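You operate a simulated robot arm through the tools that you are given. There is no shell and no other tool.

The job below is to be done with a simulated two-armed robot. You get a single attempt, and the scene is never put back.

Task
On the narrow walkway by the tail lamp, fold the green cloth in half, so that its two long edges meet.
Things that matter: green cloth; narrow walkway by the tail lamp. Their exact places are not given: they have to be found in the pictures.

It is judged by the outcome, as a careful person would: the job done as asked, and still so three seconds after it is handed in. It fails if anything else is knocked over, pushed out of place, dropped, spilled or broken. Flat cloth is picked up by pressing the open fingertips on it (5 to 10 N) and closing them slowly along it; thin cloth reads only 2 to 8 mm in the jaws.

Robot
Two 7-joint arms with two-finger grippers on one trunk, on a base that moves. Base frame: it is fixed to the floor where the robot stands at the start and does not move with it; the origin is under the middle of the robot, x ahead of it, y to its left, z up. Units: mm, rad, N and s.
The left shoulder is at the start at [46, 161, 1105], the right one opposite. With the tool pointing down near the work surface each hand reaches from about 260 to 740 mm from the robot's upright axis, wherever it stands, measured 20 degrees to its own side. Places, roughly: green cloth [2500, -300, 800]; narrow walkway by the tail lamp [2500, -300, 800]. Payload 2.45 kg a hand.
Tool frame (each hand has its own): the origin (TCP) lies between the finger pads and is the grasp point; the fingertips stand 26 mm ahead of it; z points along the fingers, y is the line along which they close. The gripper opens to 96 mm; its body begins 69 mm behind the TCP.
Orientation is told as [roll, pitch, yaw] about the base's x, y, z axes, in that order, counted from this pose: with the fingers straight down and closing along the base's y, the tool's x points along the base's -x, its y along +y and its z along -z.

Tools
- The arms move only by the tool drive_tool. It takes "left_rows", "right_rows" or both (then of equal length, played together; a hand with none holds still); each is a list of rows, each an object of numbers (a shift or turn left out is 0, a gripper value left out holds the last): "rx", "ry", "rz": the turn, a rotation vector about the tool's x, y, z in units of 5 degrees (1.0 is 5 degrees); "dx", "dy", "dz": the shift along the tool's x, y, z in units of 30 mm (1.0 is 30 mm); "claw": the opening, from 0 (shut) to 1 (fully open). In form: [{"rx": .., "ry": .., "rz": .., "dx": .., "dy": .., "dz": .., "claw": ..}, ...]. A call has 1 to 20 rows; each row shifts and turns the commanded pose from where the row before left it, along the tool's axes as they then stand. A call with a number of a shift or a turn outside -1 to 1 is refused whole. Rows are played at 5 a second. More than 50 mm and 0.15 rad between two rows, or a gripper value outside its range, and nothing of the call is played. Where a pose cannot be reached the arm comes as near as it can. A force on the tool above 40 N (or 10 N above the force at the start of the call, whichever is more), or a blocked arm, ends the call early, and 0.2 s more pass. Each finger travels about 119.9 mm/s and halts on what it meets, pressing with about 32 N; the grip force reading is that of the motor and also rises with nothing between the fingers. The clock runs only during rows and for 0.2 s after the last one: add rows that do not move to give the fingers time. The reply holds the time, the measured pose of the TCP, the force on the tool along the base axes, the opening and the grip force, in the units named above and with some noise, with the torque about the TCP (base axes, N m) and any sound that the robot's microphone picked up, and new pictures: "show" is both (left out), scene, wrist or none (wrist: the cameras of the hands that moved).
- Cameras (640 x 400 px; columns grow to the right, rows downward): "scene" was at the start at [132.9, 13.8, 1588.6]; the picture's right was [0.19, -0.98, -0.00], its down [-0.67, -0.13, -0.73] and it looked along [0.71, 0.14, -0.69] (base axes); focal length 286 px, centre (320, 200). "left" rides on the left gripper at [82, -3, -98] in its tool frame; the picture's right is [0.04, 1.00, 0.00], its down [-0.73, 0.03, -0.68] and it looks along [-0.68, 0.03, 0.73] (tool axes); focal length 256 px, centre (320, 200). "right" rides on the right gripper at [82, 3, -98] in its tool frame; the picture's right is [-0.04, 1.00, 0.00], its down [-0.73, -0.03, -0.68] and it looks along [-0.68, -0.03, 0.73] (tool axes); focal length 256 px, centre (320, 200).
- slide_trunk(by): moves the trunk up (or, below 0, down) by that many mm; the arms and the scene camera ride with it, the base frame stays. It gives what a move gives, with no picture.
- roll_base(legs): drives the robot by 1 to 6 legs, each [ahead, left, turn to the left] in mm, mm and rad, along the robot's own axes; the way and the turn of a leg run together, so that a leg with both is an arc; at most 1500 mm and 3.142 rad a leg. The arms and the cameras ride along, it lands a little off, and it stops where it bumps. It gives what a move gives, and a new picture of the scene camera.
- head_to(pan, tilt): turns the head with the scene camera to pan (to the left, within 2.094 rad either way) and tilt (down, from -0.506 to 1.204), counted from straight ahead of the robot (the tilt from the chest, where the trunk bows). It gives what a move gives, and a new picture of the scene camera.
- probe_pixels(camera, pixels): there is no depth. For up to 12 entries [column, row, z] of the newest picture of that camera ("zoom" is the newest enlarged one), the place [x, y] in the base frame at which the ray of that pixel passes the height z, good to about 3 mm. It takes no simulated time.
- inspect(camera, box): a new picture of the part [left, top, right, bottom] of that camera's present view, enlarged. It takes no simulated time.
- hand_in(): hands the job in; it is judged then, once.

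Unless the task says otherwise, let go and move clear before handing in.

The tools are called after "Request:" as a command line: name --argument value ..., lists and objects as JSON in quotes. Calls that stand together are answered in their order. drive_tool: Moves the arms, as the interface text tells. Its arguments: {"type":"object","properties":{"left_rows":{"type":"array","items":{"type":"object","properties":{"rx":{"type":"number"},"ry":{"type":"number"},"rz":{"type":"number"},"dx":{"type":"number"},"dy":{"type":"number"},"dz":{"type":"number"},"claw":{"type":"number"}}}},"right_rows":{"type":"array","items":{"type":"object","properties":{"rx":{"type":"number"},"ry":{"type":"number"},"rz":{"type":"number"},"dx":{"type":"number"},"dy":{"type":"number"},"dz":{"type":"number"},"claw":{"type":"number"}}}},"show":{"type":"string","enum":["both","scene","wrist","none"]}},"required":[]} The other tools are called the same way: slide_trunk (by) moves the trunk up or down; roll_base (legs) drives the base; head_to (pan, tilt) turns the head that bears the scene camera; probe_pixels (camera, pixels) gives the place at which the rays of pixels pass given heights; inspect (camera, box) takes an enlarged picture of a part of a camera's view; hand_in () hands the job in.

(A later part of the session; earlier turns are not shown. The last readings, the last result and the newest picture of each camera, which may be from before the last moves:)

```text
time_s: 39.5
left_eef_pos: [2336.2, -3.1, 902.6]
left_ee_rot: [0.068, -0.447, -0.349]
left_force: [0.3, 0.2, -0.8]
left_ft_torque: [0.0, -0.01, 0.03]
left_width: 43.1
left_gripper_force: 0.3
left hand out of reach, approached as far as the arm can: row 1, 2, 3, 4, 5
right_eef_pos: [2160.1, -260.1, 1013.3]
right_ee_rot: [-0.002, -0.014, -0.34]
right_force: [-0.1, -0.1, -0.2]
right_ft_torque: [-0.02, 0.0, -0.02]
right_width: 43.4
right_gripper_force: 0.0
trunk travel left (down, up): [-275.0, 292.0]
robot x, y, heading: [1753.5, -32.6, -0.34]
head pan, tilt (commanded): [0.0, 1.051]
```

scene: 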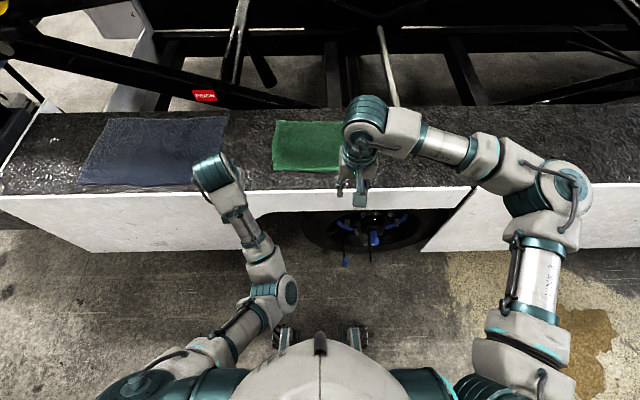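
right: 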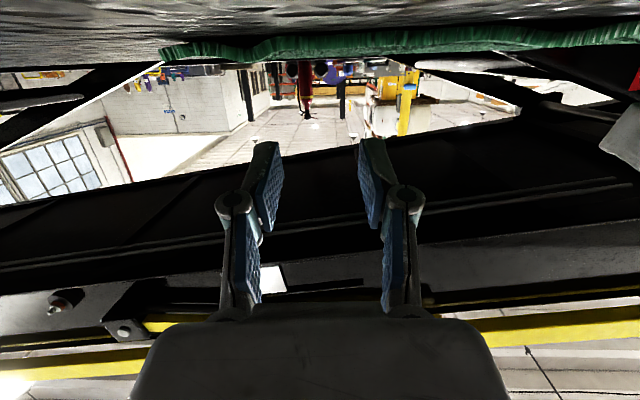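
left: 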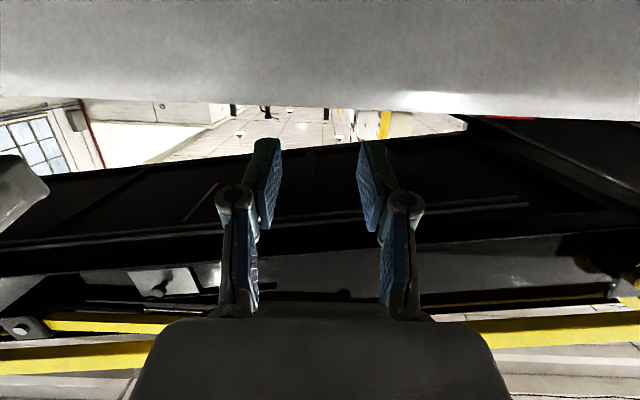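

The left hand came free but its elbow is still tucked low inside. I'll level its tool, remove the small roll, and raise it toward its starting pose to see whether the elbow comes out.

Request:
drive_tool --left_rows '[{"dx": -0.42, "dz": -0.9}, {"dx": -0.42, "dz": -0.9}, {"dx": -0.42, "dz": -0.9}, {"ry": 1}, {"ry": 1}, {"ry": 1}, {"ry": 1}, {"ry": 1}, {"rx": -0.8}, {"dz": -1}]' --show "scene"

```text
time_s: 41.7
left_eef_pos: [2420.7, -13.9, 965.1]
left_ee_rot: [0.132, -0.009, -0.32]
left_force: [-0.4, 0.1, -0.3]
left_ft_torque: [0.03, -0.01, -0.02]
left_width: 43.2
left_gripper_force: 0.0
left hand out of reach, approached as far as the arm can: row 1, 2, 3, 4, 5, 6, 7, 10
right_eef_pos: [2159.1, -261.0, 1012.9]
right_ee_rot: [0.0, -0.018, -0.343]
right_force: [0.1, -0.2, -0.2]
right_ft_torque: [-0.02, 0.0, -0.01]
right_width: 43.4
right_gripper_force: 0.1
trunk travel left (down, up): [-275.0, 292.0]
robot x, y, heading: [1748.0, -38.1, -0.344]
head pan, tilt (commanded): [0.0, 1.051]
```

scene: 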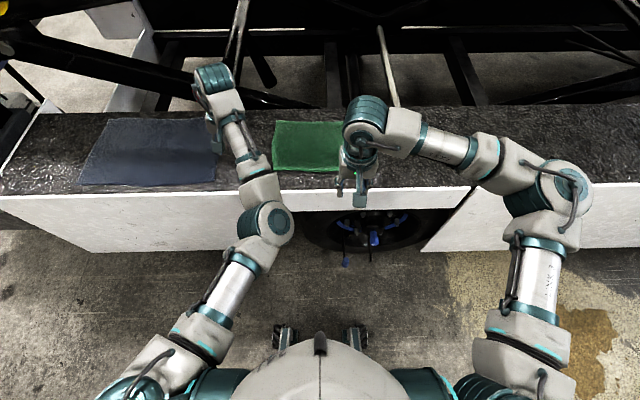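

The left elbow is now on the inside of the arm and it is hitting joint limits. I'll back the base off further for free space, then roll the left hand so its fingers point inward, which should drive the elbow back outward.

Request:
roll_base --legs '[[-350, 0, 0]]'

Request:
drive_tool --left_rows '[{"rx": 1}, {"rx": 1}, {"rx": 1}, {"rx": 1}, {"rx": 1}, {"rx": 1}, {"rx": 1}, {"rx": 1}]' --show "scene"

```text
time_s: 43.9
left_eef_pos: [2088.3, 105.2, 963.5]
left_ee_rot: [0.133, -0.011, -0.318]
left_force: [0.7, -0.6, 0.8]
left_ft_torque: [0.0, 0.0, 0.0]
left_width: 42.9
left_gripper_force: 0.1
right_eef_pos: [1828.2, -142.3, 1014.2]
right_ee_rot: [0.0, -0.015, -0.339]
right_force: [-0.9, 0.6, 0.6]
right_ft_torque: [-0.06, -0.05, 0.03]
right_width: 43.4
right_gripper_force: 0.1
trunk travel left (down, up): [-275.0, 292.0]
robot x, y, heading: [1420.2, 82.1, -0.341]
head pan, tilt (commanded): [0.0, 1.051]
```

scene: 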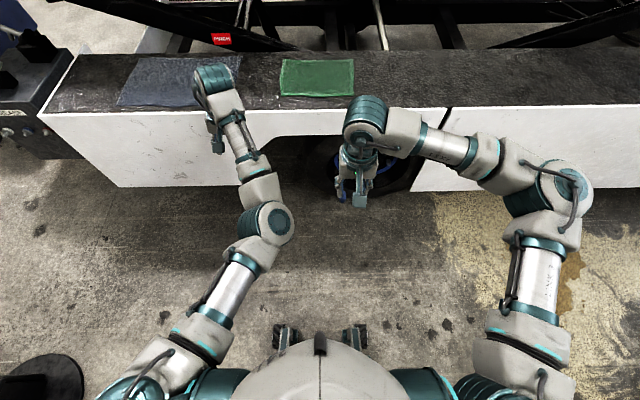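

```text
time_s: 45.7
left_eef_pos: [2090.2, 107.7, 965.8]
left_ee_rot: [-0.571, -0.016, -0.318]
left_force: [0.0, 0.5, 0.1]
left_ft_torque: [-0.04, -0.01, -0.02]
left_width: 43.4
left_gripper_force: 0.0
left hand out of reach, approached as far as the arm can: row 1
right_eef_pos: [1824.3, -140.9, 1016.4]
right_ee_rot: [-0.002, -0.022, -0.339]
right_force: [-0.6, -0.9, -0.1]
right_ft_torque: [0.0, 0.03, 0.0]
right_width: 43.3
right_gripper_force: 0.1
trunk travel left (down, up): [-275.0, 292.0]
robot x, y, heading: [1421.2, 80.2, -0.337]
head pan, tilt (commanded): [0.0, 1.051]
```

scene: 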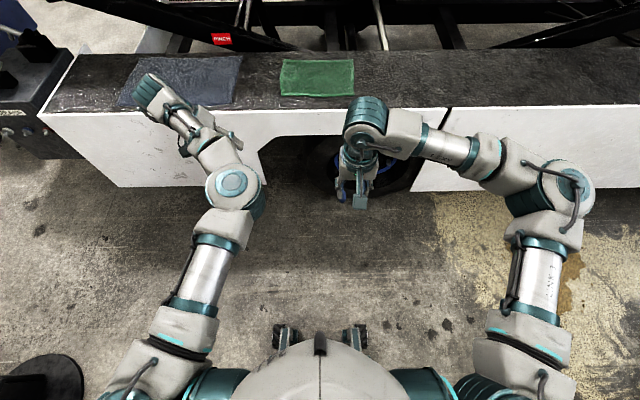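

The roll is moving the left elbow outward. I'll roll further and draw the hand back toward the robot to bring the elbow all the way out.

Request:
drive_tool --left_rows '[{"rx": 1}, {"rx": 1}, {"rx": 1}, {"rx": 1}, {"dx": 1}, {"dx": 1}, {"dx": 1}, {"dx": 1}, {"dx": 1}]' --show "scene"

```text
time_s: 47.7
left_eef_pos: [1947.9, 156.0, 963.9]
left_ee_rot: [-0.915, -0.016, -0.317]
left_force: [-0.3, -1.2, 0.7]
left_ft_torque: [-0.03, -0.07, 0.03]
left_width: 43.0
left_gripper_force: 0.1
right_eef_pos: [1824.9, -141.4, 1016.2]
right_ee_rot: [0.001, -0.019, -0.338]
right_force: [0.0, -0.5, 0.3]
right_ft_torque: [-0.03, 0.01, 0.02]
right_width: 43.1
right_gripper_force: 0.1
trunk travel left (down, up): [-275.0, 292.0]
robot x, y, heading: [1418.0, 82.6, -0.336]
head pan, tilt (commanded): [0.0, 1.051]
```

scene: 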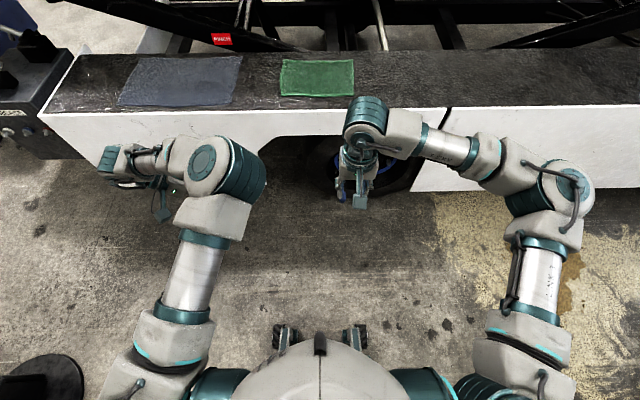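

The left elbow has come up high; the hand is now outside it at (105,160). I'll move the right hand outward a bit and bring the left hand inward so its forearm swings around.

Request:
drive_tool --left_rows '[{}, {}, {"dy": -0.61, "dz": 0.79}, {"dy": -0.61, "dz": 0.79}, {"dy": -0.61, "dz": 0.79}, {"dy": -0.61, "dz": 0.79}, {"dy": -0.61, "dz": 0.79}]' --right_rows '[{"dy": -1}, {"dy": -1}, {"dy": -1}, {"dy": -1}, {}, {}, {}]' --show "scene"

```text
time_s: 49.3
left_eef_pos: [1917.7, 41.0, 964.0]
left_ee_rot: [-0.916, -0.014, -0.317]
left_force: [-0.6, 0.6, -0.1]
left_ft_torque: [0.0, 0.01, 0.02]
left_width: 42.9
left_gripper_force: 0.0
left hand out of reach, approached as far as the arm can: row 6, 7
right_eef_pos: [1784.6, -254.1, 1015.3]
right_ee_rot: [0.0, -0.023, -0.339]
right_force: [-0.6, 0.1, 0.0]
right_ft_torque: [-0.01, -0.01, -0.01]
right_width: 43.1
right_gripper_force: 0.1
trunk travel left (down, up): [-275.0, 292.0]
robot x, y, heading: [1417.2, 83.4, -0.337]
head pan, tilt (commanded): [0.0, 1.051]
```

scene: 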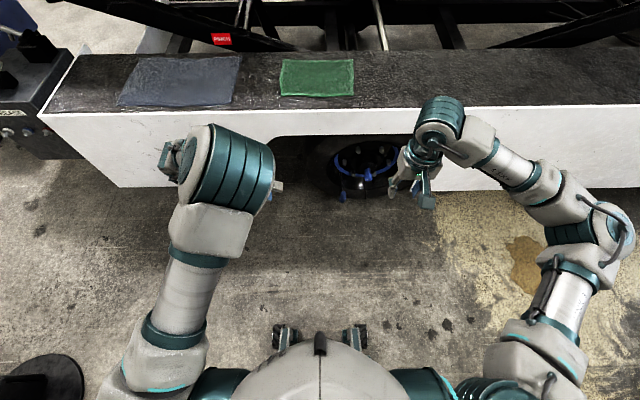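

The left elbow now stands above the hand. Rolling the fingers further inward should push the forearm outward, so I'll continue to about 90 degrees.

Request:
drive_tool --left_rows '[{"rx": 1}, {"rx": 1}, {"rx": 1}, {"rx": 1}, {"rx": 1}, {"rx": 1}, {"rx": 1}, {"rx": 1}]' --show "scene"

```text
time_s: 51.1
left_eef_pos: [1919.4, 39.7, 963.9]
left_ee_rot: [-1.395, -0.015, -0.316]
left_force: [0.0, 0.9, 0.4]
left_ft_torque: [0.02, -0.01, 0.01]
left_width: 43.0
left_gripper_force: 0.1
left hand out of reach, approached as far as the arm can: row 7, 8
right_eef_pos: [1783.8, -253.6, 1015.0]
right_ee_rot: [0.001, -0.02, -0.337]
right_force: [0.5, 0.1, 0.4]
right_ft_torque: [0.0, -0.01, 0.0]
right_width: 43.2
right_gripper_force: 0.0
trunk travel left (down, up): [-275.0, 292.0]
robot x, y, heading: [1422.2, 82.1, -0.34]
head pan, tilt (commanded): [0.0, 1.051]
```

scene: 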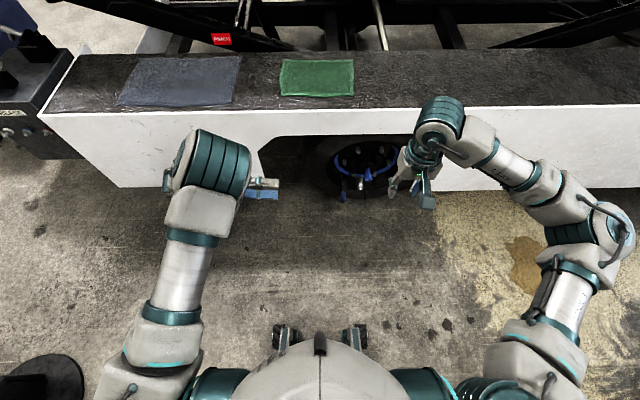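

The hand now points inward with the elbow above. I'll swing the fingers from inward toward forward (yaw), which is natural for an outside elbow, moving the hand ahead first for room.

Request:
drive_tool --left_rows '[{"dx": -1}, {"dx": -1}, {"dx": -1}, {"ry": -1}, {"ry": -1}, {"ry": -1}, {"ry": -1}, {"ry": -1}, {"ry": -1}, {"ry": -1}, {"ry": -1}]' --show "scene"

```text
time_s: 53.5
left_eef_pos: [2014.7, 25.9, 963.1]
left_ee_rot: [-1.445, -0.125, 0.375]
left_force: [0.6, -0.1, -0.3]
left_ft_torque: [0.0, 0.02, -0.01]
left_width: 43.2
left_gripper_force: 0.0
left hand out of reach, approached as far as the arm can: row 11
right_eef_pos: [1784.5, -253.7, 1014.8]
right_ee_rot: [0.0, -0.019, -0.34]
right_force: [-0.2, 0.1, -0.3]
right_ft_torque: [0.0, -0.01, -0.04]
right_width: 43.1
right_gripper_force: 0.1
trunk travel left (down, up): [-275.0, 292.0]
robot x, y, heading: [1417.1, 81.8, -0.335]
head pan, tilt (commanded): [0.0, 1.051]
```

scene: 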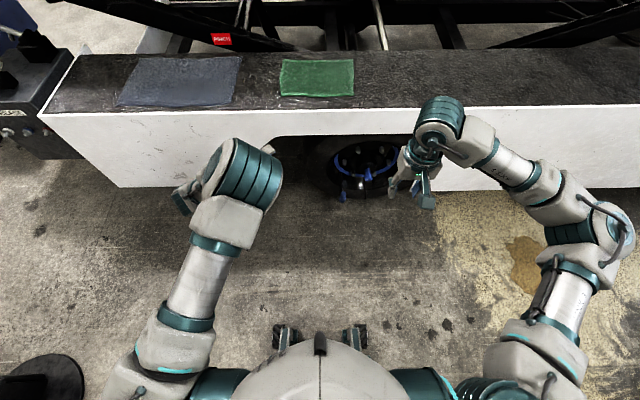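

The elbow is still up and a joint limit is near. I'll unroll the hand toward straight down from this yawed position, which is a different path than before, and see where the elbow settles.

Request:
drive_tool --left_rows '[{"rx": -1}, {"rx": -1}, {"rx": -1}, {"rx": -1}, {"rx": -1}, {"rx": -1}, {"rx": -1}, {"rx": -1}, {"rx": -1}, {"rx": -1}, {"rx": -1}, {"rx": -1}]' --show "scene"

```text
time_s: 56.1
left_eef_pos: [2064.4, 84.7, 964.3]
left_ee_rot: [-0.396, -0.125, 0.376]
left_force: [-0.5, -0.5, -0.6]
left_ft_torque: [0.03, 0.04, -0.04]
left_width: 43.1
left_gripper_force: 0.1
left hand out of reach, approached as far as the arm can: row 1, 2, 3, 4, 5, 6, 7, 8, 9, 10, 11, 12
right_eef_pos: [1784.6, -253.8, 1013.9]
right_ee_rot: [0.001, -0.021, -0.338]
right_force: [0.6, 0.4, 0.2]
right_ft_torque: [0.0, 0.04, -0.02]
right_width: 43.1
right_gripper_force: 0.2
trunk travel left (down, up): [-275.0, 292.0]
robot x, y, heading: [1418.1, 79.3, -0.338]
head pan, tilt (commanded): [0.0, 1.051]
```

scene: 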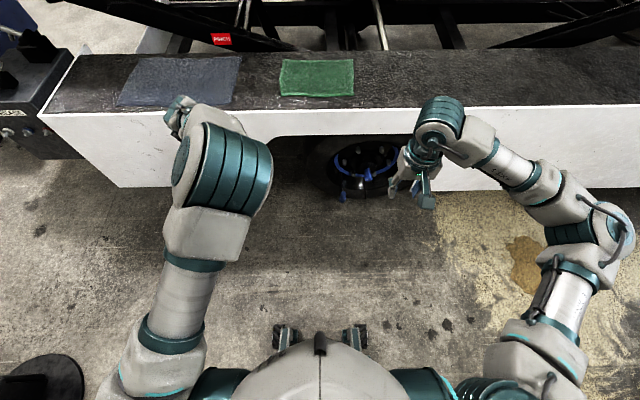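

The elbow stays high. I'll finish levelling and yaw the left hand straight, then stretch the arm forward in free space so the elbow can drop as the arm straightens.

Request:
drive_tool --left_rows '[{"rx": -1}, {"rx": -1}, {"rx": -1}, {"rx": -1}, {"rx": -0.5}, {"rz": 1}, {"rz": 1}, {"rz": 1}, {"rz": 1}, {"rz": 1}, {"rz": 1}, {"rz": 1}, {"rz": 1}, {"dx": -1}, {"dx": -1}, {"dx": -1}, {"dx": -1}]' --show "scene"

```text
time_s: 59.7
left_eef_pos: [2178.3, 64.5, 973.3]
left_ee_rot: [0.073, -0.094, -0.327]
left_force: [0.6, -0.5, 1.0]
left_ft_torque: [0.02, 0.02, -0.01]
left_width: 43.0
left_gripper_force: 0.1
left hand out of reach, approached as far as the arm can: row 1, 2, 3, 5, 17
right_eef_pos: [1784.6, -251.9, 1016.1]
right_ee_rot: [-0.002, -0.019, -0.338]
right_force: [-0.3, -0.2, 0.4]
right_ft_torque: [-0.01, 0.0, 0.0]
right_width: 43.4
right_gripper_force: 0.1
trunk travel left (down, up): [-275.0, 292.0]
robot x, y, heading: [1416.8, 82.5, -0.338]
head pan, tilt (commanded): [0.0, 1.051]
```

scene: 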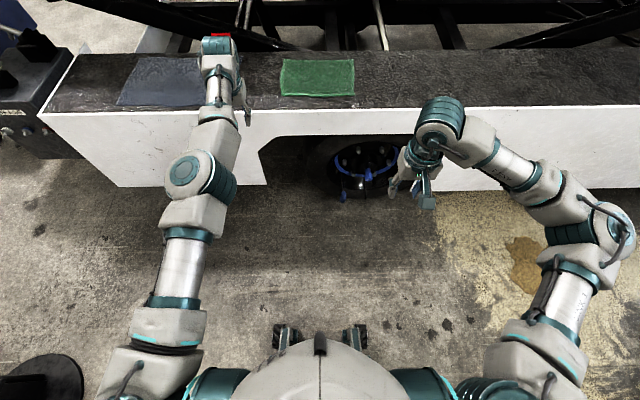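

The left arm is nearly straight now. In this state a roll turns the whole arm, so I'll roll the fingers inward again and then retract, so that the elbow should bend outward.

Request:
drive_tool --left_rows '[{"rx": 1}, {"rx": 1}, {"rx": 1}, {"rx": 1}, {"rx": 1}, {"rx": 1}, {"rx": 1}, {"rx": 1}, {"rx": 1}, {"rx": 1}, {"rx": 1}, {"rx": 1}]' --show "scene"

```text
time_s: 62.3
left_eef_pos: [2154.8, 62.9, 975.3]
left_ee_rot: [-0.974, -0.097, -0.327]
left_force: [-0.2, -0.7, 0.9]
left_ft_torque: [-0.03, -0.06, 0.02]
left_width: 43.4
left_gripper_force: 0.0
left hand out of reach, approached as far as the arm can: row 6, 8, 10, 11
right_eef_pos: [1784.1, -253.1, 1015.3]
right_ee_rot: [-0.003, -0.02, -0.338]
right_force: [0.6, -0.6, -0.5]
right_ft_torque: [-0.01, 0.0, -0.04]
right_width: 43.2
right_gripper_force: 0.1
trunk travel left (down, up): [-275.0, 292.0]
robot x, y, heading: [1416.1, 83.2, -0.339]
head pan, tilt (commanded): [0.0, 1.051]
```

scene: 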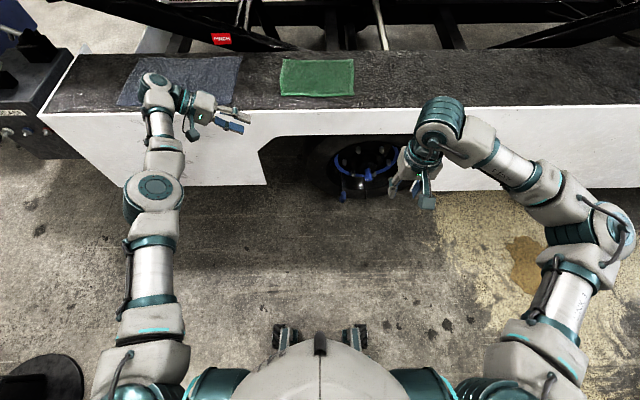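

The left arm is straight and its elbow axis has turned; now retracting and moving inward should bend the elbow outward.

Request:
drive_tool --left_rows '[{"dx": 0.6, "dy": -0.4, "dz": 0.6}, {"dx": 0.6, "dy": -0.4, "dz": 0.6}, {"dx": 0.6, "dy": -0.4, "dz": 0.6}, {"dx": 0.6, "dy": -0.4, "dz": 0.6}]' --show "scene"

```text
time_s: 63.3
left_eef_pos: [2056.5, 4.1, 969.6]
left_ee_rot: [-0.971, -0.1, -0.329]
left_force: [0.2, 0.1, 1.0]
left_ft_torque: [-0.06, -0.02, 0.03]
left_width: 43.1
left_gripper_force: 0.1
right_eef_pos: [1783.4, -252.3, 1016.2]
right_ee_rot: [-0.002, -0.022, -0.339]
right_force: [0.2, 1.3, 0.3]
right_ft_torque: [0.0, -0.02, 0.01]
right_width: 43.3
right_gripper_force: 0.0
trunk travel left (down, up): [-275.0, 292.0]
robot x, y, heading: [1422.7, 82.1, -0.341]
head pan, tilt (commanded): [0.0, 1.051]
```

scene: 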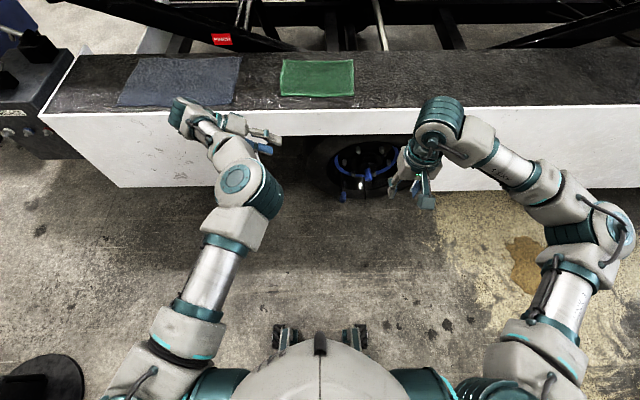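

The elbow bent inward again. A surer way is to unroll, then bring the hand low and near the body with fingers forward, so the elbow drops below, and then lead it outward by moving the hand inward. I'll unroll first.

Request:
drive_tool --left_rows '[{"rx": -1}, {"rx": -1}, {"rx": -1}, {"rx": -1}, {"rx": -1}, {"rx": -1}, {"rx": -1}, {"rx": -1}, {"rx": -1}, {"rx": -1}, {"rx": -1}]' --show "scene"

```text
time_s: 65.7
left_eef_pos: [2094.2, 12.4, 970.9]
left_ee_rot: [-0.011, -0.099, -0.326]
left_force: [0.1, 0.1, 0.7]
left_ft_torque: [-0.03, -0.01, 0.04]
left_width: 43.2
left_gripper_force: 0.0
left hand out of reach, approached as far as the arm can: row 8, 9, 10, 11
right_eef_pos: [1785.3, -253.3, 1015.0]
right_ee_rot: [-0.001, -0.019, -0.339]
right_force: [-0.3, -0.3, 0.2]
right_ft_torque: [-0.04, 0.05, 0.01]
right_width: 43.3
right_gripper_force: 0.1
trunk travel left (down, up): [-275.0, 292.0]
robot x, y, heading: [1421.8, 79.9, -0.339]
head pan, tilt (commanded): [0.0, 1.051]
```

scene: 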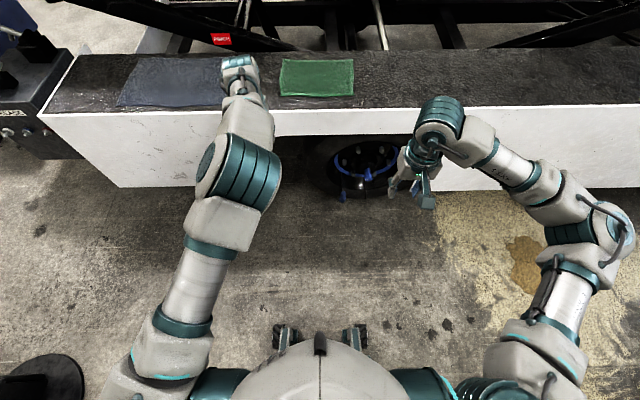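

The left elbow is now straight above the forearm. The right arm recovered its outside elbow by going through the steep tilt close in, so I'll take the left hand through that same tilt path in this free space.

Request:
drive_tool --left_rows '[{"ry": -1, "dx": 0.376, "dz": 0.206}, {"ry": -1, "dx": 0.393, "dz": 0.172}, {"ry": -1, "dx": 0.407, "dz": 0.137}, {"ry": -1, "dx": 0.417, "dz": 0.102}, {"ry": -1, "dx": 0.424, "dz": 0.065}, {"ry": -1, "dx": 0.428, "dz": 0.028}, {"ry": -1, "dx": 0.429, "dz": -0.01}, {"ry": -1, "dx": 0.427, "dz": -0.047}, {"ry": -1, "dx": 0.421, "dz": -0.084}, {"ry": -1, "dx": 0.412, "dz": -0.12}, {"ry": -1, "dx": 0.4, "dz": -0.156}, {"ry": -1, "dx": 0.385, "dz": -0.19}]' --show "scene"

```text
time_s: 68.3
left_eef_pos: [2127.4, 143.7, 887.1]
left_ee_rot: [-0.026, -1.147, -0.307]
left_force: [0.5, -0.5, 0.1]
left_ft_torque: [0.02, 0.01, 0.03]
left_width: 42.8
left_gripper_force: 0.0
left hand out of reach, approached as far as the arm can: row 1, 2, 3, 4, 5, 6, 7, 8, 9, 10, 11, 12
right_eef_pos: [1784.7, -253.6, 1015.2]
right_ee_rot: [0.001, -0.021, -0.338]
right_force: [0.9, -0.5, 0.1]
right_ft_torque: [0.01, 0.01, 0.01]
right_width: 43.0
right_gripper_force: 0.0
trunk travel left (down, up): [-275.0, 292.0]
robot x, y, heading: [1420.3, 81.8, -0.34]
head pan, tilt (commanded): [0.0, 1.051]
```

scene: 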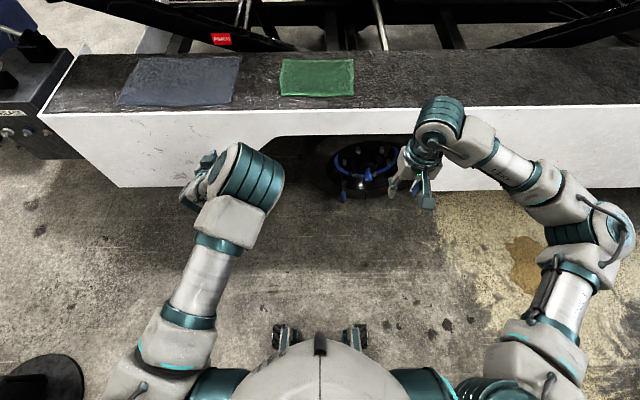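

Every row was limited, so the elbow-up posture is a dead end here. I'll stretch the left arm forward and down in the free floor space so that it straightens fully, where a turn about the arm can re-seat the elbow.

Request:
drive_tool --left_rows '[{"ry": 1, "dx": 0.8, "dy": -0.1, "dz": 0.36}, {"ry": 1, "dx": 0.78, "dy": -0.1, "dz": 0.43}, {"ry": 1, "dx": 0.74, "dy": -0.1, "dz": 0.5}, {"ry": 1, "dx": 0.7, "dy": -0.1, "dz": 0.56}, {"dx": 0.64, "dy": -0.1, "dz": 0.62}, {"dx": 0.64, "dy": -0.1, "dz": 0.62}, {"dx": 0.64, "dy": -0.1, "dz": 0.62}, {"dx": 0.64, "dy": -0.1, "dz": 0.62}, {"dx": 0.64, "dy": -0.1, "dz": 0.62}, {"dx": 0.64, "dy": -0.1, "dz": 0.62}, {"dx": 0.64, "dy": -0.1, "dz": 0.62}, {"dx": 0.64, "dy": -0.1, "dz": 0.62}]' --show "scene"

```text
time_s: 70.9
left_eef_pos: [2112.9, 104.1, 567.5]
left_ee_rot: [-0.016, -0.797, -0.318]
left_force: [0.0, -0.4, -0.4]
left_ft_torque: [-0.01, -0.01, -0.04]
left_width: 43.3
left_gripper_force: 0.1
right_eef_pos: [1785.0, -252.9, 1013.6]
right_ee_rot: [0.0, -0.019, -0.338]
right_force: [0.4, -0.5, -0.1]
right_ft_torque: [-0.01, 0.05, -0.01]
right_width: 43.0
right_gripper_force: 0.0
trunk travel left (down, up): [-275.0, 292.0]
robot x, y, heading: [1413.6, 85.2, -0.34]
head pan, tilt (commanded): [0.0, 1.051]
```

scene: 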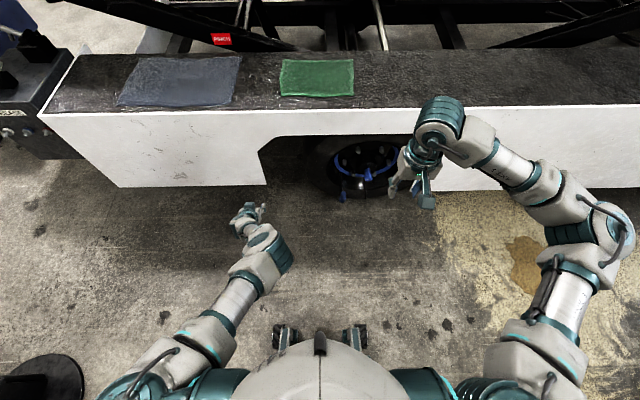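

The arm is now nearly straight, forward and down. I'll extend it slightly along the fingers and then turn it about its own axis in the sense that carries the elbow outward.

Request:
drive_tool --left_rows '[{"dz": 0.8}, {"dz": 0.8}, {"rz": -1}, {"rz": -1}, {"rz": -1}, {"rz": -1}, {"rz": -1}, {"rz": -1}, {"rz": -1}, {"rz": -1}, {"rz": -1}, {"rz": -1}, {"rz": -1}, {"rz": -1}, {"rz": -1}, {"rz": -1}, {"rz": -1}, {"rz": -1}, {"rz": -1}, {"rz": -1}]' --show "scene"

```text
time_s: 75.1
left_eef_pos: [2144.8, 93.2, 532.5]
left_ee_rot: [-0.797, 0.014, 1.246]
left_force: [0.0, -0.1, -0.4]
left_ft_torque: [-0.01, -0.01, -0.04]
left_width: 43.3
left_gripper_force: 0.0
right_eef_pos: [1784.8, -254.0, 1015.5]
right_ee_rot: [-0.001, -0.021, -0.339]
right_force: [-0.1, 0.3, 0.0]
right_ft_torque: [0.02, 0.02, -0.02]
right_width: 43.3
right_gripper_force: 0.1
trunk travel left (down, up): [-275.0, 292.0]
robot x, y, heading: [1416.1, 85.5, -0.341]
head pan, tilt (commanded): [0.0, 1.051]
```

scene: 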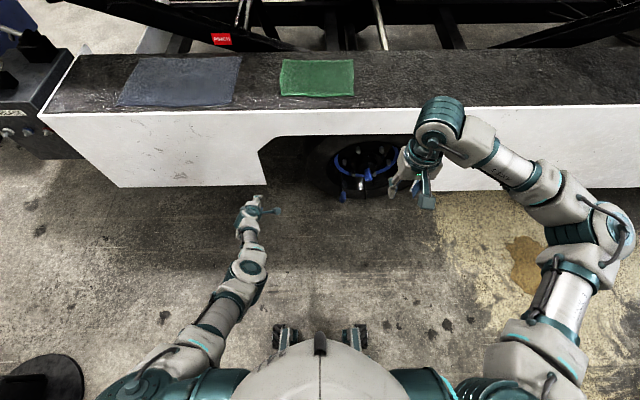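

The elbow axis has turned: its disc at (250,268) now faces upward. I'll enlarge the left arm to judge which way the elbow is bent.

Request:
inspect --camera "scene" --box '[80, 180, 336, 340]'

Request:
drive_tool --left_rows '[{"dz": -1}, {"dz": -1}, {"dz": -1}, {"dz": -1}]' --show "scene"

```text
2.50 times, centred on (208, 260) of scene
```

zoom: 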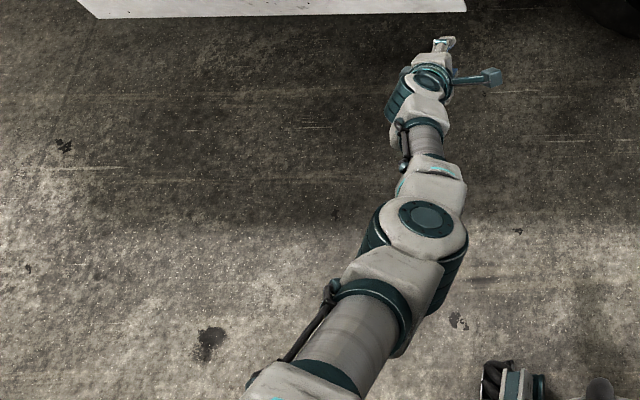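

```text
time_s: 76.1
left_eef_pos: [2070.6, 134.6, 622.2]
left_ee_rot: [-0.803, -0.007, 1.251]
left_force: [-0.3, -0.3, 0.0]
left_ft_torque: [0.0, 0.02, -0.01]
left_width: 43.0
left_gripper_force: 0.1
right_eef_pos: [1784.0, -252.0, 1015.6]
right_ee_rot: [-0.001, -0.021, -0.341]
right_force: [0.7, -0.1, 0.2]
right_ft_torque: [-0.02, 0.01, 0.04]
right_width: 43.0
right_gripper_force: 0.0
trunk travel left (down, up): [-275.0, 292.0]
robot x, y, heading: [1413.3, 84.4, -0.339]
head pan, tilt (commanded): [0.0, 1.051]
```

scene: 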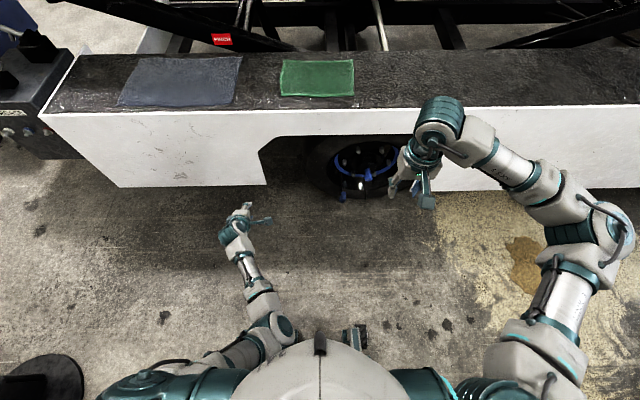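

Retracting put the elbow low on the inside, so the useful sense of turning is the opposite one (down then outward). I'll extend again and turn the other way, well past the starting angle.

Request:
drive_tool --left_rows '[{"dz": 1}, {"dz": 1}, {"dz": 1}, {"dz": 1}, {"rz": 1}, {"rz": 1}, {"rz": 1}, {"rz": 1}, {"rz": 1}, {"rz": 1}, {"rz": 1}, {"rz": 1}, {"rz": 1}, {"rz": 1}, {"rz": 1}, {"rz": 1}, {"rz": 1}, {"rz": 1}, {"rz": 1}, {"rz": 1}]' --show "none"

Request:
drive_tool --left_rows '[{"rz": 1}, {"rz": 1}, {"rz": 1}, {"rz": 1}, {"rz": 1}, {"rz": 1}, {"rz": 1}, {"rz": 1}, {"rz": 1}, {"rz": 1}, {"rz": 1}, {"rz": 1}, {"rz": 1}, {"rz": 1}, {"rz": 1}, {"rz": 1}, {"rz": 1}, {"rz": 1}, {"rz": 1}, {"rz": 1}]' --show "scene"

```text
time_s: 80.3
left_eef_pos: [2146.4, 93.9, 532.6]
left_ee_rot: [-0.19, -0.78, -0.074]
left_force: [-1.5, 0.0, -0.7]
left_ft_torque: [-0.01, 0.02, 0.02]
left_width: 43.1
left_gripper_force: 0.0
right_eef_pos: [1783.4, -253.4, 1016.0]
right_ee_rot: [0.001, -0.022, -0.338]
right_force: [0.0, -0.2, 0.0]
right_ft_torque: [0.03, 0.04, -0.01]
right_width: 43.2
right_gripper_force: 0.1
trunk travel left (down, up): [-275.0, 292.0]
robot x, y, heading: [1420.1, 81.8, -0.337]
head pan, tilt (commanded): [0.0, 1.051]
```

```text
time_s: 84.5
left_eef_pos: [2145.1, 93.9, 531.4]
left_ee_rot: [0.794, -0.011, -1.9]
left_force: [-0.3, -0.4, 0.1]
left_ft_torque: [0.0, -0.03, -0.01]
left_width: 43.2
left_gripper_force: 0.0
right_eef_pos: [1784.5, -252.9, 1016.2]
right_ee_rot: [-0.001, -0.021, -0.338]
right_force: [-0.1, -0.3, -0.3]
right_ft_torque: [-0.01, -0.04, 0.01]
right_width: 43.4
right_gripper_force: 0.1
trunk travel left (down, up): [-275.0, 292.0]
robot x, y, heading: [1414.8, 82.0, -0.342]
head pan, tilt (commanded): [0.0, 1.051]
```

scene: 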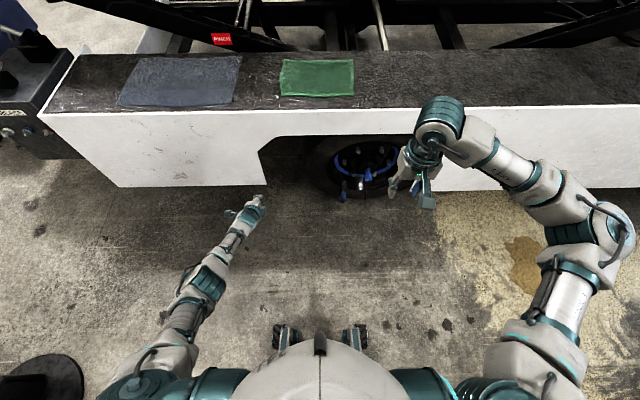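

The elbow at (205,285) has moved outward. I'll retract a little along the arm to confirm it bends outside.

Request:
drive_tool --left_rows '[{"rz": 1}, {"rz": 1}, {"rz": 1}, {"rz": 1}, {"rz": 1}, {"rz": 1}, {"dz": -1}, {"dz": -1}, {"dz": -1}, {"dz": -1}, {"dz": -1}]' --show "scene"

```text
time_s: 86.9
left_eef_pos: [2044.7, 129.5, 640.5]
left_ee_rot: [0.731, 0.354, -2.28]
left_force: [-0.1, 0.0, 0.3]
left_ft_torque: [0.01, -0.01, 0.01]
left_width: 43.1
left_gripper_force: 0.0
right_eef_pos: [1784.3, -253.5, 1017.0]
right_ee_rot: [-0.002, -0.021, -0.338]
right_force: [0.0, -0.5, 0.2]
right_ft_torque: [0.02, 0.01, 0.02]
right_width: 43.2
right_gripper_force: 0.1
trunk travel left (down, up): [-275.0, 292.0]
robot x, y, heading: [1419.9, 83.9, -0.34]
head pan, tilt (commanded): [0.0, 1.051]
```

scene: 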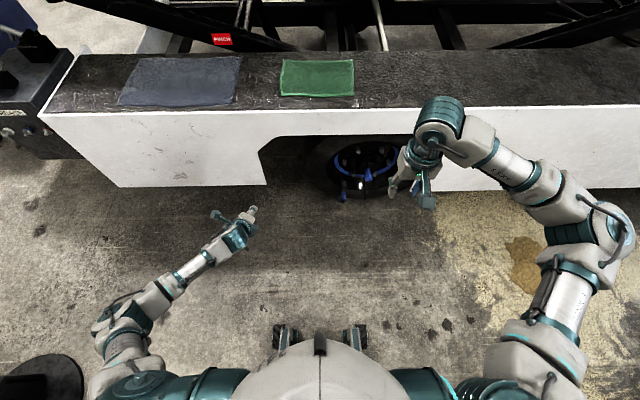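

The left elbow is now outside at (125,325). I'll retract a little more and turn the hand back to its normal angle.

Request:
drive_tool --left_rows '[{"dz": -1}, {"dz": -1}, {"rz": -1}, {"rz": -1}, {"rz": -1}, {"rz": -1}, {"rz": -1}, {"rz": -1}, {"rz": -1}, {"rz": -1}, {"rz": -1}, {"rz": -1}, {"rz": -1}, {"rz": -1}, {"rz": -1}, {"rz": -1}, {"rz": -1}, {"rz": -1}]' --show "scene"

```text
time_s: 90.7
left_eef_pos: [2002.6, 143.6, 680.6]
left_ee_rot: [0.573, -0.589, -1.197]
left_force: [-0.9, -0.1, -1.0]
left_ft_torque: [-0.02, 0.01, 0.0]
left_width: 43.3
left_gripper_force: 0.1
right_eef_pos: [1784.0, -252.6, 1015.2]
right_ee_rot: [-0.001, -0.021, -0.339]
right_force: [0.0, 0.5, -0.4]
right_ft_torque: [-0.02, -0.04, 0.0]
right_width: 43.4
right_gripper_force: 0.1
trunk travel left (down, up): [-275.0, 292.0]
robot x, y, heading: [1417.8, 81.9, -0.34]
head pan, tilt (commanded): [0.0, 1.051]
```

scene: 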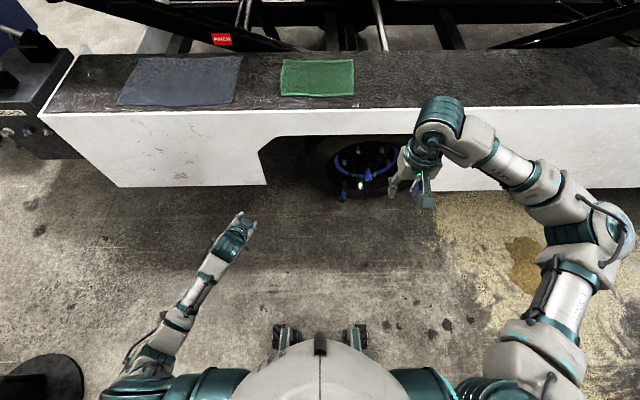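

The elbow stays outside. I'll finish turning the hand back and raise it while levelling to fingers-down, mirroring the right arm.

Request:
drive_tool --left_rows '[{"rz": -1}, {"rz": -1}, {"rz": -1}, {"rz": -1}, {"rz": -1}, {"rz": -1}, {"rz": -1}, {"rz": -1}, {"dx": -0.53, "dz": -0.53}, {"dx": -0.53, "dz": -0.53}, {"dx": -0.53, "dz": -0.53}, {"dx": -0.53, "dz": -0.53}]' --show "scene"

```text
time_s: 93.3
left_eef_pos: [2001.5, 146.4, 770.8]
left_ee_rot: [-0.013, -0.795, -0.316]
left_force: [0.8, 0.2, -0.6]
left_ft_torque: [-0.02, -0.01, -0.02]
left_width: 43.1
left_gripper_force: 0.0
right_eef_pos: [1783.8, -253.6, 1014.5]
right_ee_rot: [-0.003, -0.021, -0.341]
right_force: [0.3, 0.2, 0.3]
right_ft_torque: [-0.01, -0.01, 0.0]
right_width: 43.1
right_gripper_force: 0.1
trunk travel left (down, up): [-275.0, 292.0]
robot x, y, heading: [1420.7, 79.7, -0.34]
head pan, tilt (commanded): [0.0, 1.051]
```

scene: 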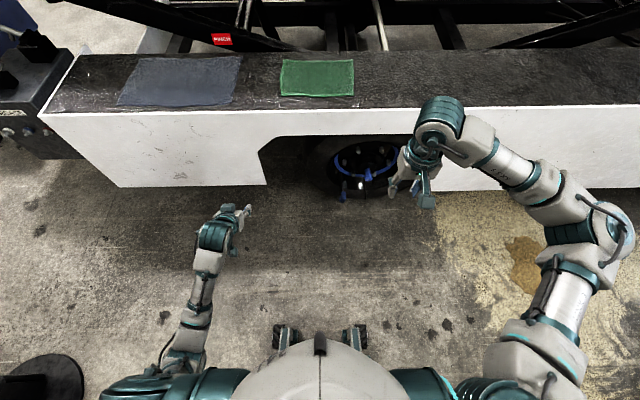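

The elbow is now below and behind. I'll lead it outward by moving the hand inward while raising and levelling.

Request:
drive_tool --left_rows '[{"dy": -0.8}, {"dy": -0.8}, {"dy": -0.8}, {"dy": -0.8}, {"ry": 1, "dx": -0.53, "dz": -0.53}, {"ry": 1, "dx": -0.48, "dz": -0.57}, {"ry": 1, "dx": -0.43, "dz": -0.61}, {"ry": 1, "dx": -0.37, "dz": -0.65}, {"ry": 1, "dx": -0.32, "dz": -0.68}, {"ry": 1, "dx": -0.26, "dz": -0.7}, {"ry": 1, "dx": -0.19, "dz": -0.72}, {"ry": 1, "dx": -0.13, "dz": -0.74}]' --show "scene"

```text
time_s: 95.9
left_eef_pos: [2050.9, 38.0, 870.0]
left_ee_rot: [-0.011, -0.098, -0.329]
left_force: [0.2, -0.1, 0.6]
left_ft_torque: [0.01, -0.02, -0.02]
left_width: 43.3
left_gripper_force: 0.0
left hand out of reach, approached as far as the arm can: row 9, 10, 11, 12
right_eef_pos: [1785.2, -253.4, 1015.8]
right_ee_rot: [0.002, -0.02, -0.34]
right_force: [0.8, -0.3, 0.5]
right_ft_torque: [-0.03, 0.01, 0.0]
right_width: 43.1
right_gripper_force: 0.0
trunk travel left (down, up): [-275.0, 292.0]
robot x, y, heading: [1417.6, 81.2, -0.339]
head pan, tilt (commanded): [0.0, 1.051]
```

scene: 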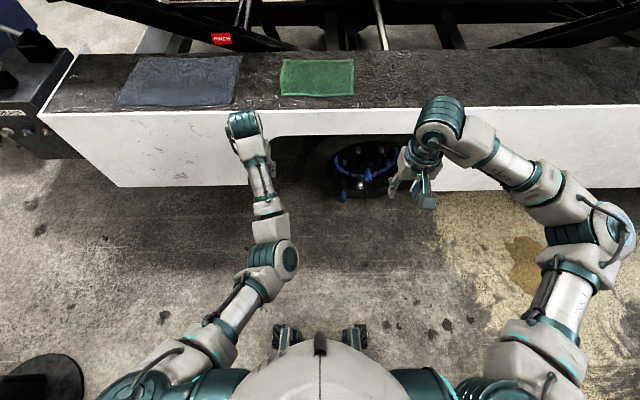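

Levelling the hand with the elbow low flipped it inside again, since the wrist runs out of range. I'll re-extend low, turn the hand as before to throw the elbow outside, and this time raise and level the hand while it is still turned, then turn it back last.

Request:
drive_tool --left_rows '[{"ry": -1, "dx": -0.096, "dy": 0.198, "dz": 0.817}, {"ry": -1, "dx": -0.024, "dy": 0.198, "dz": 0.822}, {"ry": -1, "dx": 0.047, "dy": 0.198, "dz": 0.821}, {"ry": -1, "dx": 0.118, "dy": 0.198, "dz": 0.813}, {"ry": -1, "dx": 0.189, "dy": 0.198, "dz": 0.8}, {"ry": -1, "dx": 0.258, "dy": 0.198, "dz": 0.781}, {"ry": -1, "dx": 0.325, "dy": 0.198, "dz": 0.755}, {"ry": -1, "dx": 0.389, "dy": 0.198, "dz": 0.724}, {"dx": 0.451, "dy": 0.198, "dz": 0.687}, {"dx": 0.451, "dy": 0.198, "dz": 0.687}, {"dx": 0.451, "dy": 0.198, "dz": 0.687}, {"dx": 0.451, "dy": 0.198, "dz": 0.687}, {"dx": 0.451, "dy": 0.198, "dz": 0.687}, {"dx": 0.451, "dy": 0.198, "dz": 0.687}]' --show "scene"

```text
time_s: 98.9
left_eef_pos: [2148.3, 88.7, 530.5]
left_ee_rot: [-0.017, -0.795, -0.315]
left_force: [-0.9, 0.5, 0.3]
left_ft_torque: [0.0, -0.01, -0.02]
left_width: 43.2
left_gripper_force: 0.0
right_eef_pos: [1785.2, -253.8, 1016.1]
right_ee_rot: [0.002, -0.02, -0.338]
right_force: [0.4, 0.0, -0.2]
right_ft_torque: [-0.03, 0.03, 0.02]
right_width: 43.3
right_gripper_force: 0.1
trunk travel left (down, up): [-275.0, 292.0]
robot x, y, heading: [1417.0, 83.4, -0.341]
head pan, tilt (commanded): [0.0, 1.051]
```

scene: 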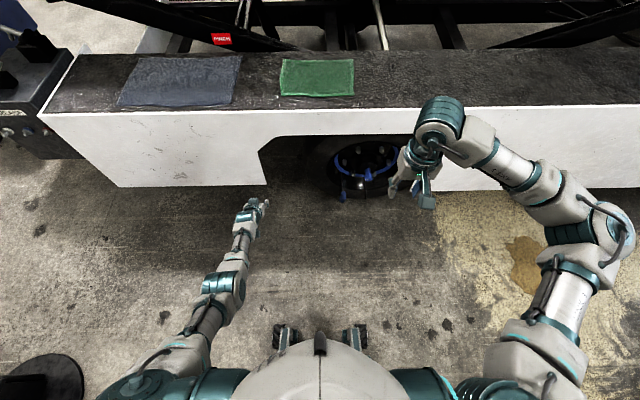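

The arm is straight again. I'll turn it 100 degrees about its axis and then retract, as worked before.

Request:
drive_tool --left_rows '[{"rz": 1}, {"rz": 1}, {"rz": 1}, {"rz": 1}, {"rz": 1}, {"rz": 1}, {"rz": 1}, {"rz": 1}, {"rz": 1}, {"rz": 1}, {"rz": 1}, {"rz": 1}, {"rz": 1}, {"rz": 1}, {"rz": 1}, {"rz": 1}, {"rz": 1}, {"rz": 1}, {"rz": 1}, {"rz": 1}]' --show "none"

Request:
drive_tool --left_rows '[{"rz": 1}, {"rz": 1}, {"rz": 1}, {"rz": 1}, {"dz": -1}, {"dz": -1}, {"dz": -1}, {"dz": -1}, {"dz": -1}]' --show "scene"

```text
time_s: 103.1
left_eef_pos: [2147.9, 90.3, 530.8]
left_ee_rot: [0.79, 0.115, -2.021]
left_force: [-0.7, -0.1, 0.4]
left_ft_torque: [0.0, 0.01, -0.03]
left_width: 43.3
left_gripper_force: 0.1
right_eef_pos: [1784.7, -253.4, 1016.1]
right_ee_rot: [-0.002, -0.021, -0.339]
right_force: [-0.3, -0.1, 0.0]
right_ft_torque: [0.02, 0.03, 0.04]
right_width: 43.1
right_gripper_force: 0.0
trunk travel left (down, up): [-275.0, 292.0]
robot x, y, heading: [1416.1, 82.5, -0.338]
head pan, tilt (commanded): [0.0, 1.051]
```

```text
time_s: 105.1
left_eef_pos: [2048.5, 124.9, 637.9]
left_ee_rot: [0.731, 0.353, -2.28]
left_force: [-0.8, -0.3, 0.6]
left_ft_torque: [-0.01, -0.02, 0.0]
left_width: 43.0
left_gripper_force: 0.1
right_eef_pos: [1783.9, -253.3, 1015.5]
right_ee_rot: [-0.001, -0.021, -0.338]
right_force: [0.0, -0.8, 0.4]
right_ft_torque: [0.01, -0.01, 0.02]
right_width: 43.3
right_gripper_force: 0.2
trunk travel left (down, up): [-275.0, 292.0]
robot x, y, heading: [1418.3, 80.9, -0.337]
head pan, tilt (commanded): [0.0, 1.051]
```

scene: 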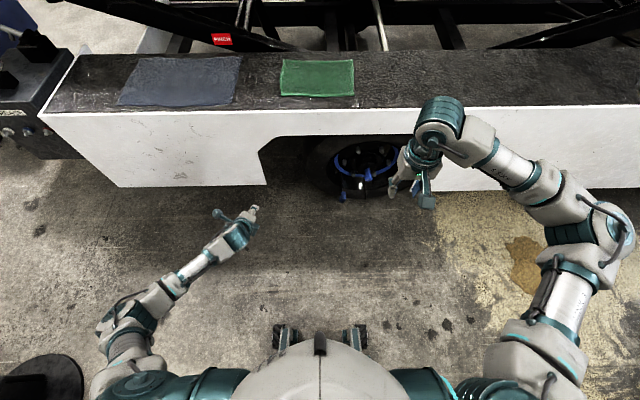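

The elbow is outside again. Now I'll raise the hand and bring it inward while keeping it turned.

Request:
drive_tool --left_rows '[{"dx": 0.008, "dy": 0.812, "dz": -0.707}, {"dx": 0.008, "dy": 0.812, "dz": -0.707}, {"dx": 0.008, "dy": 0.812, "dz": -0.707}, {"dx": 0.008, "dy": 0.812, "dz": -0.707}, {"dx": 0.008, "dy": 0.812, "dz": -0.707}, {"dx": 0.008, "dy": 0.812, "dz": -0.707}, {"dx": 0.008, "dy": 0.812, "dz": -0.707}]' --show "scene"

```text
time_s: 106.7
left_eef_pos: [2019.0, 46.5, 847.2]
left_ee_rot: [0.729, 0.356, -2.281]
left_force: [0.3, 0.4, -0.9]
left_ft_torque: [0.01, -0.03, -0.01]
left_width: 43.2
left_gripper_force: 0.1
right_eef_pos: [1784.0, -253.1, 1015.3]
right_ee_rot: [0.0, -0.021, -0.339]
right_force: [0.7, 0.0, -1.0]
right_ft_torque: [0.01, 0.01, 0.0]
right_width: 43.2
right_gripper_force: 0.0
trunk travel left (down, up): [-275.0, 292.0]
robot x, y, heading: [1416.2, 84.6, -0.342]
head pan, tilt (commanded): [0.0, 1.051]
```

scene: 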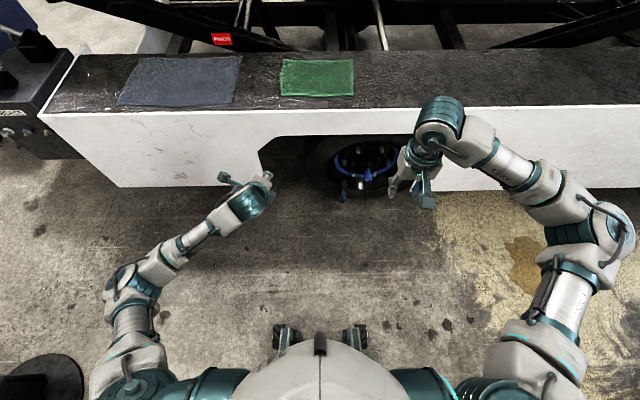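

The left arm now mirrors the right one, with the elbow outside at (125,290). I'll raise it a bit more and level the fingers to straight down.

Request:
drive_tool --left_rows '[{"dx": 0.354, "dy": 0.612, "dz": -0.707}, {"dx": 0.354, "dy": 0.612, "dz": -0.707}, {"dx": 0.354, "dy": 0.612, "dz": -0.707}, {"dx": 0.354, "dy": 0.612, "dz": -0.707}, {"rx": 0.866, "ry": -0.5}, {"rx": 0.866, "ry": -0.5}, {"rx": 0.866, "ry": -0.5}, {"rx": 0.866, "ry": -0.5}, {"rx": 0.866, "ry": -0.5}, {"rx": 0.866, "ry": -0.5}, {"rx": 0.866, "ry": -0.5}, {"rx": 0.866, "ry": -0.5}, {"rx": 0.866, "ry": -0.5}]' --show "scene"

```text
time_s: 109.5
left_eef_pos: [2016.6, 48.8, 969.0]
left_ee_rot: [0.014, -0.005, -2.422]
left_force: [-0.3, -0.4, 0.2]
left_ft_torque: [-0.02, 0.03, 0.01]
left_width: 42.9
left_gripper_force: 0.0
right_eef_pos: [1783.5, -253.6, 1016.4]
right_ee_rot: [0.0, -0.021, -0.338]
right_force: [0.7, -0.4, -0.2]
right_ft_torque: [0.01, -0.01, -0.02]
right_width: 43.3
right_gripper_force: 0.1
trunk travel left (down, up): [-275.0, 292.0]
robot x, y, heading: [1416.2, 80.1, -0.336]
head pan, tilt (commanded): [0.0, 1.051]
```

scene: 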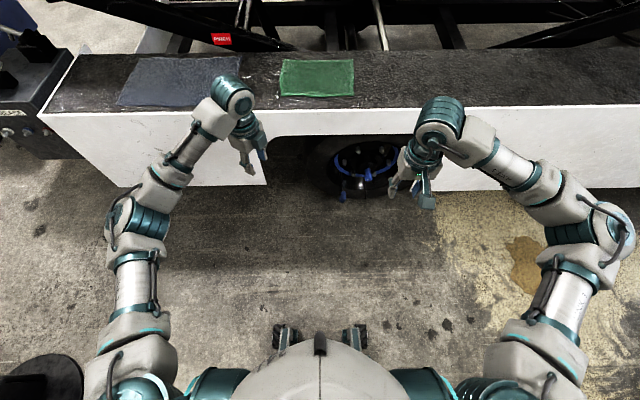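

The left arm is in its natural posture with fingers down. I'll turn the hand back to its normal yaw.

Request:
drive_tool --left_rows '[{"rz": -1}, {"rz": -1}, {"rz": -1}, {"rz": -1}, {"rz": -1}, {"rz": -1}, {"rz": -1}, {"rz": -1}, {"rz": -1}, {"rz": -1}, {"rz": -1}, {"rz": -1}, {"rz": -1}, {"rz": -1}, {"rz": -1}, {"rz": -1}, {"rz": -1}, {"rz": -1}, {"rz": -1}, {"rz": -1}]' --show "none"

Request:
drive_tool --left_rows '[{"rz": -1}, {"rz": -1}, {"rz": -1}, {"rz": -0.86}, {"rx": 0.16}]' --show "scene"

```text
time_s: 113.7
left_eef_pos: [2015.9, 49.7, 968.3]
left_ee_rot: [-0.006, -0.015, -0.677]
left_force: [0.1, 0.3, 0.1]
left_ft_torque: [0.0, 0.01, -0.01]
left_width: 43.4
left_gripper_force: 0.0
right_eef_pos: [1784.2, -253.3, 1014.2]
right_ee_rot: [-0.001, -0.021, -0.339]
right_force: [0.8, -1.1, 0.3]
right_ft_torque: [0.0, -0.02, -0.03]
right_width: 43.0
right_gripper_force: 0.1
trunk travel left (down, up): [-275.0, 292.0]
robot x, y, heading: [1416.7, 81.8, -0.341]
head pan, tilt (commanded): [0.0, 1.051]
```

```text
time_s: 114.9
left_eef_pos: [2016.8, 50.2, 967.6]
left_ee_rot: [-0.024, -0.011, -0.339]
left_force: [-0.1, 0.0, -0.1]
left_ft_torque: [-0.01, 0.01, 0.0]
left_width: 43.3
left_gripper_force: 0.0
right_eef_pos: [1783.2, -253.7, 1014.9]
right_ee_rot: [0.0, -0.02, -0.339]
right_force: [0.0, 1.4, -0.5]
right_ft_torque: [0.0, 0.0, 0.02]
right_width: 43.3
right_gripper_force: 0.2
trunk travel left (down, up): [-275.0, 292.0]
robot x, y, heading: [1421.5, 81.5, -0.34]
head pan, tilt (commanded): [0.0, 1.051]
```

scene: 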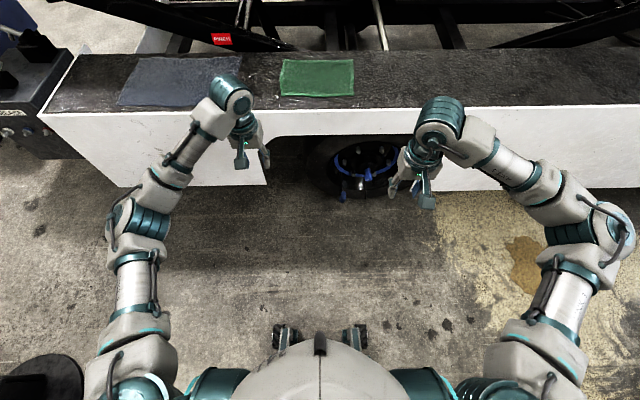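

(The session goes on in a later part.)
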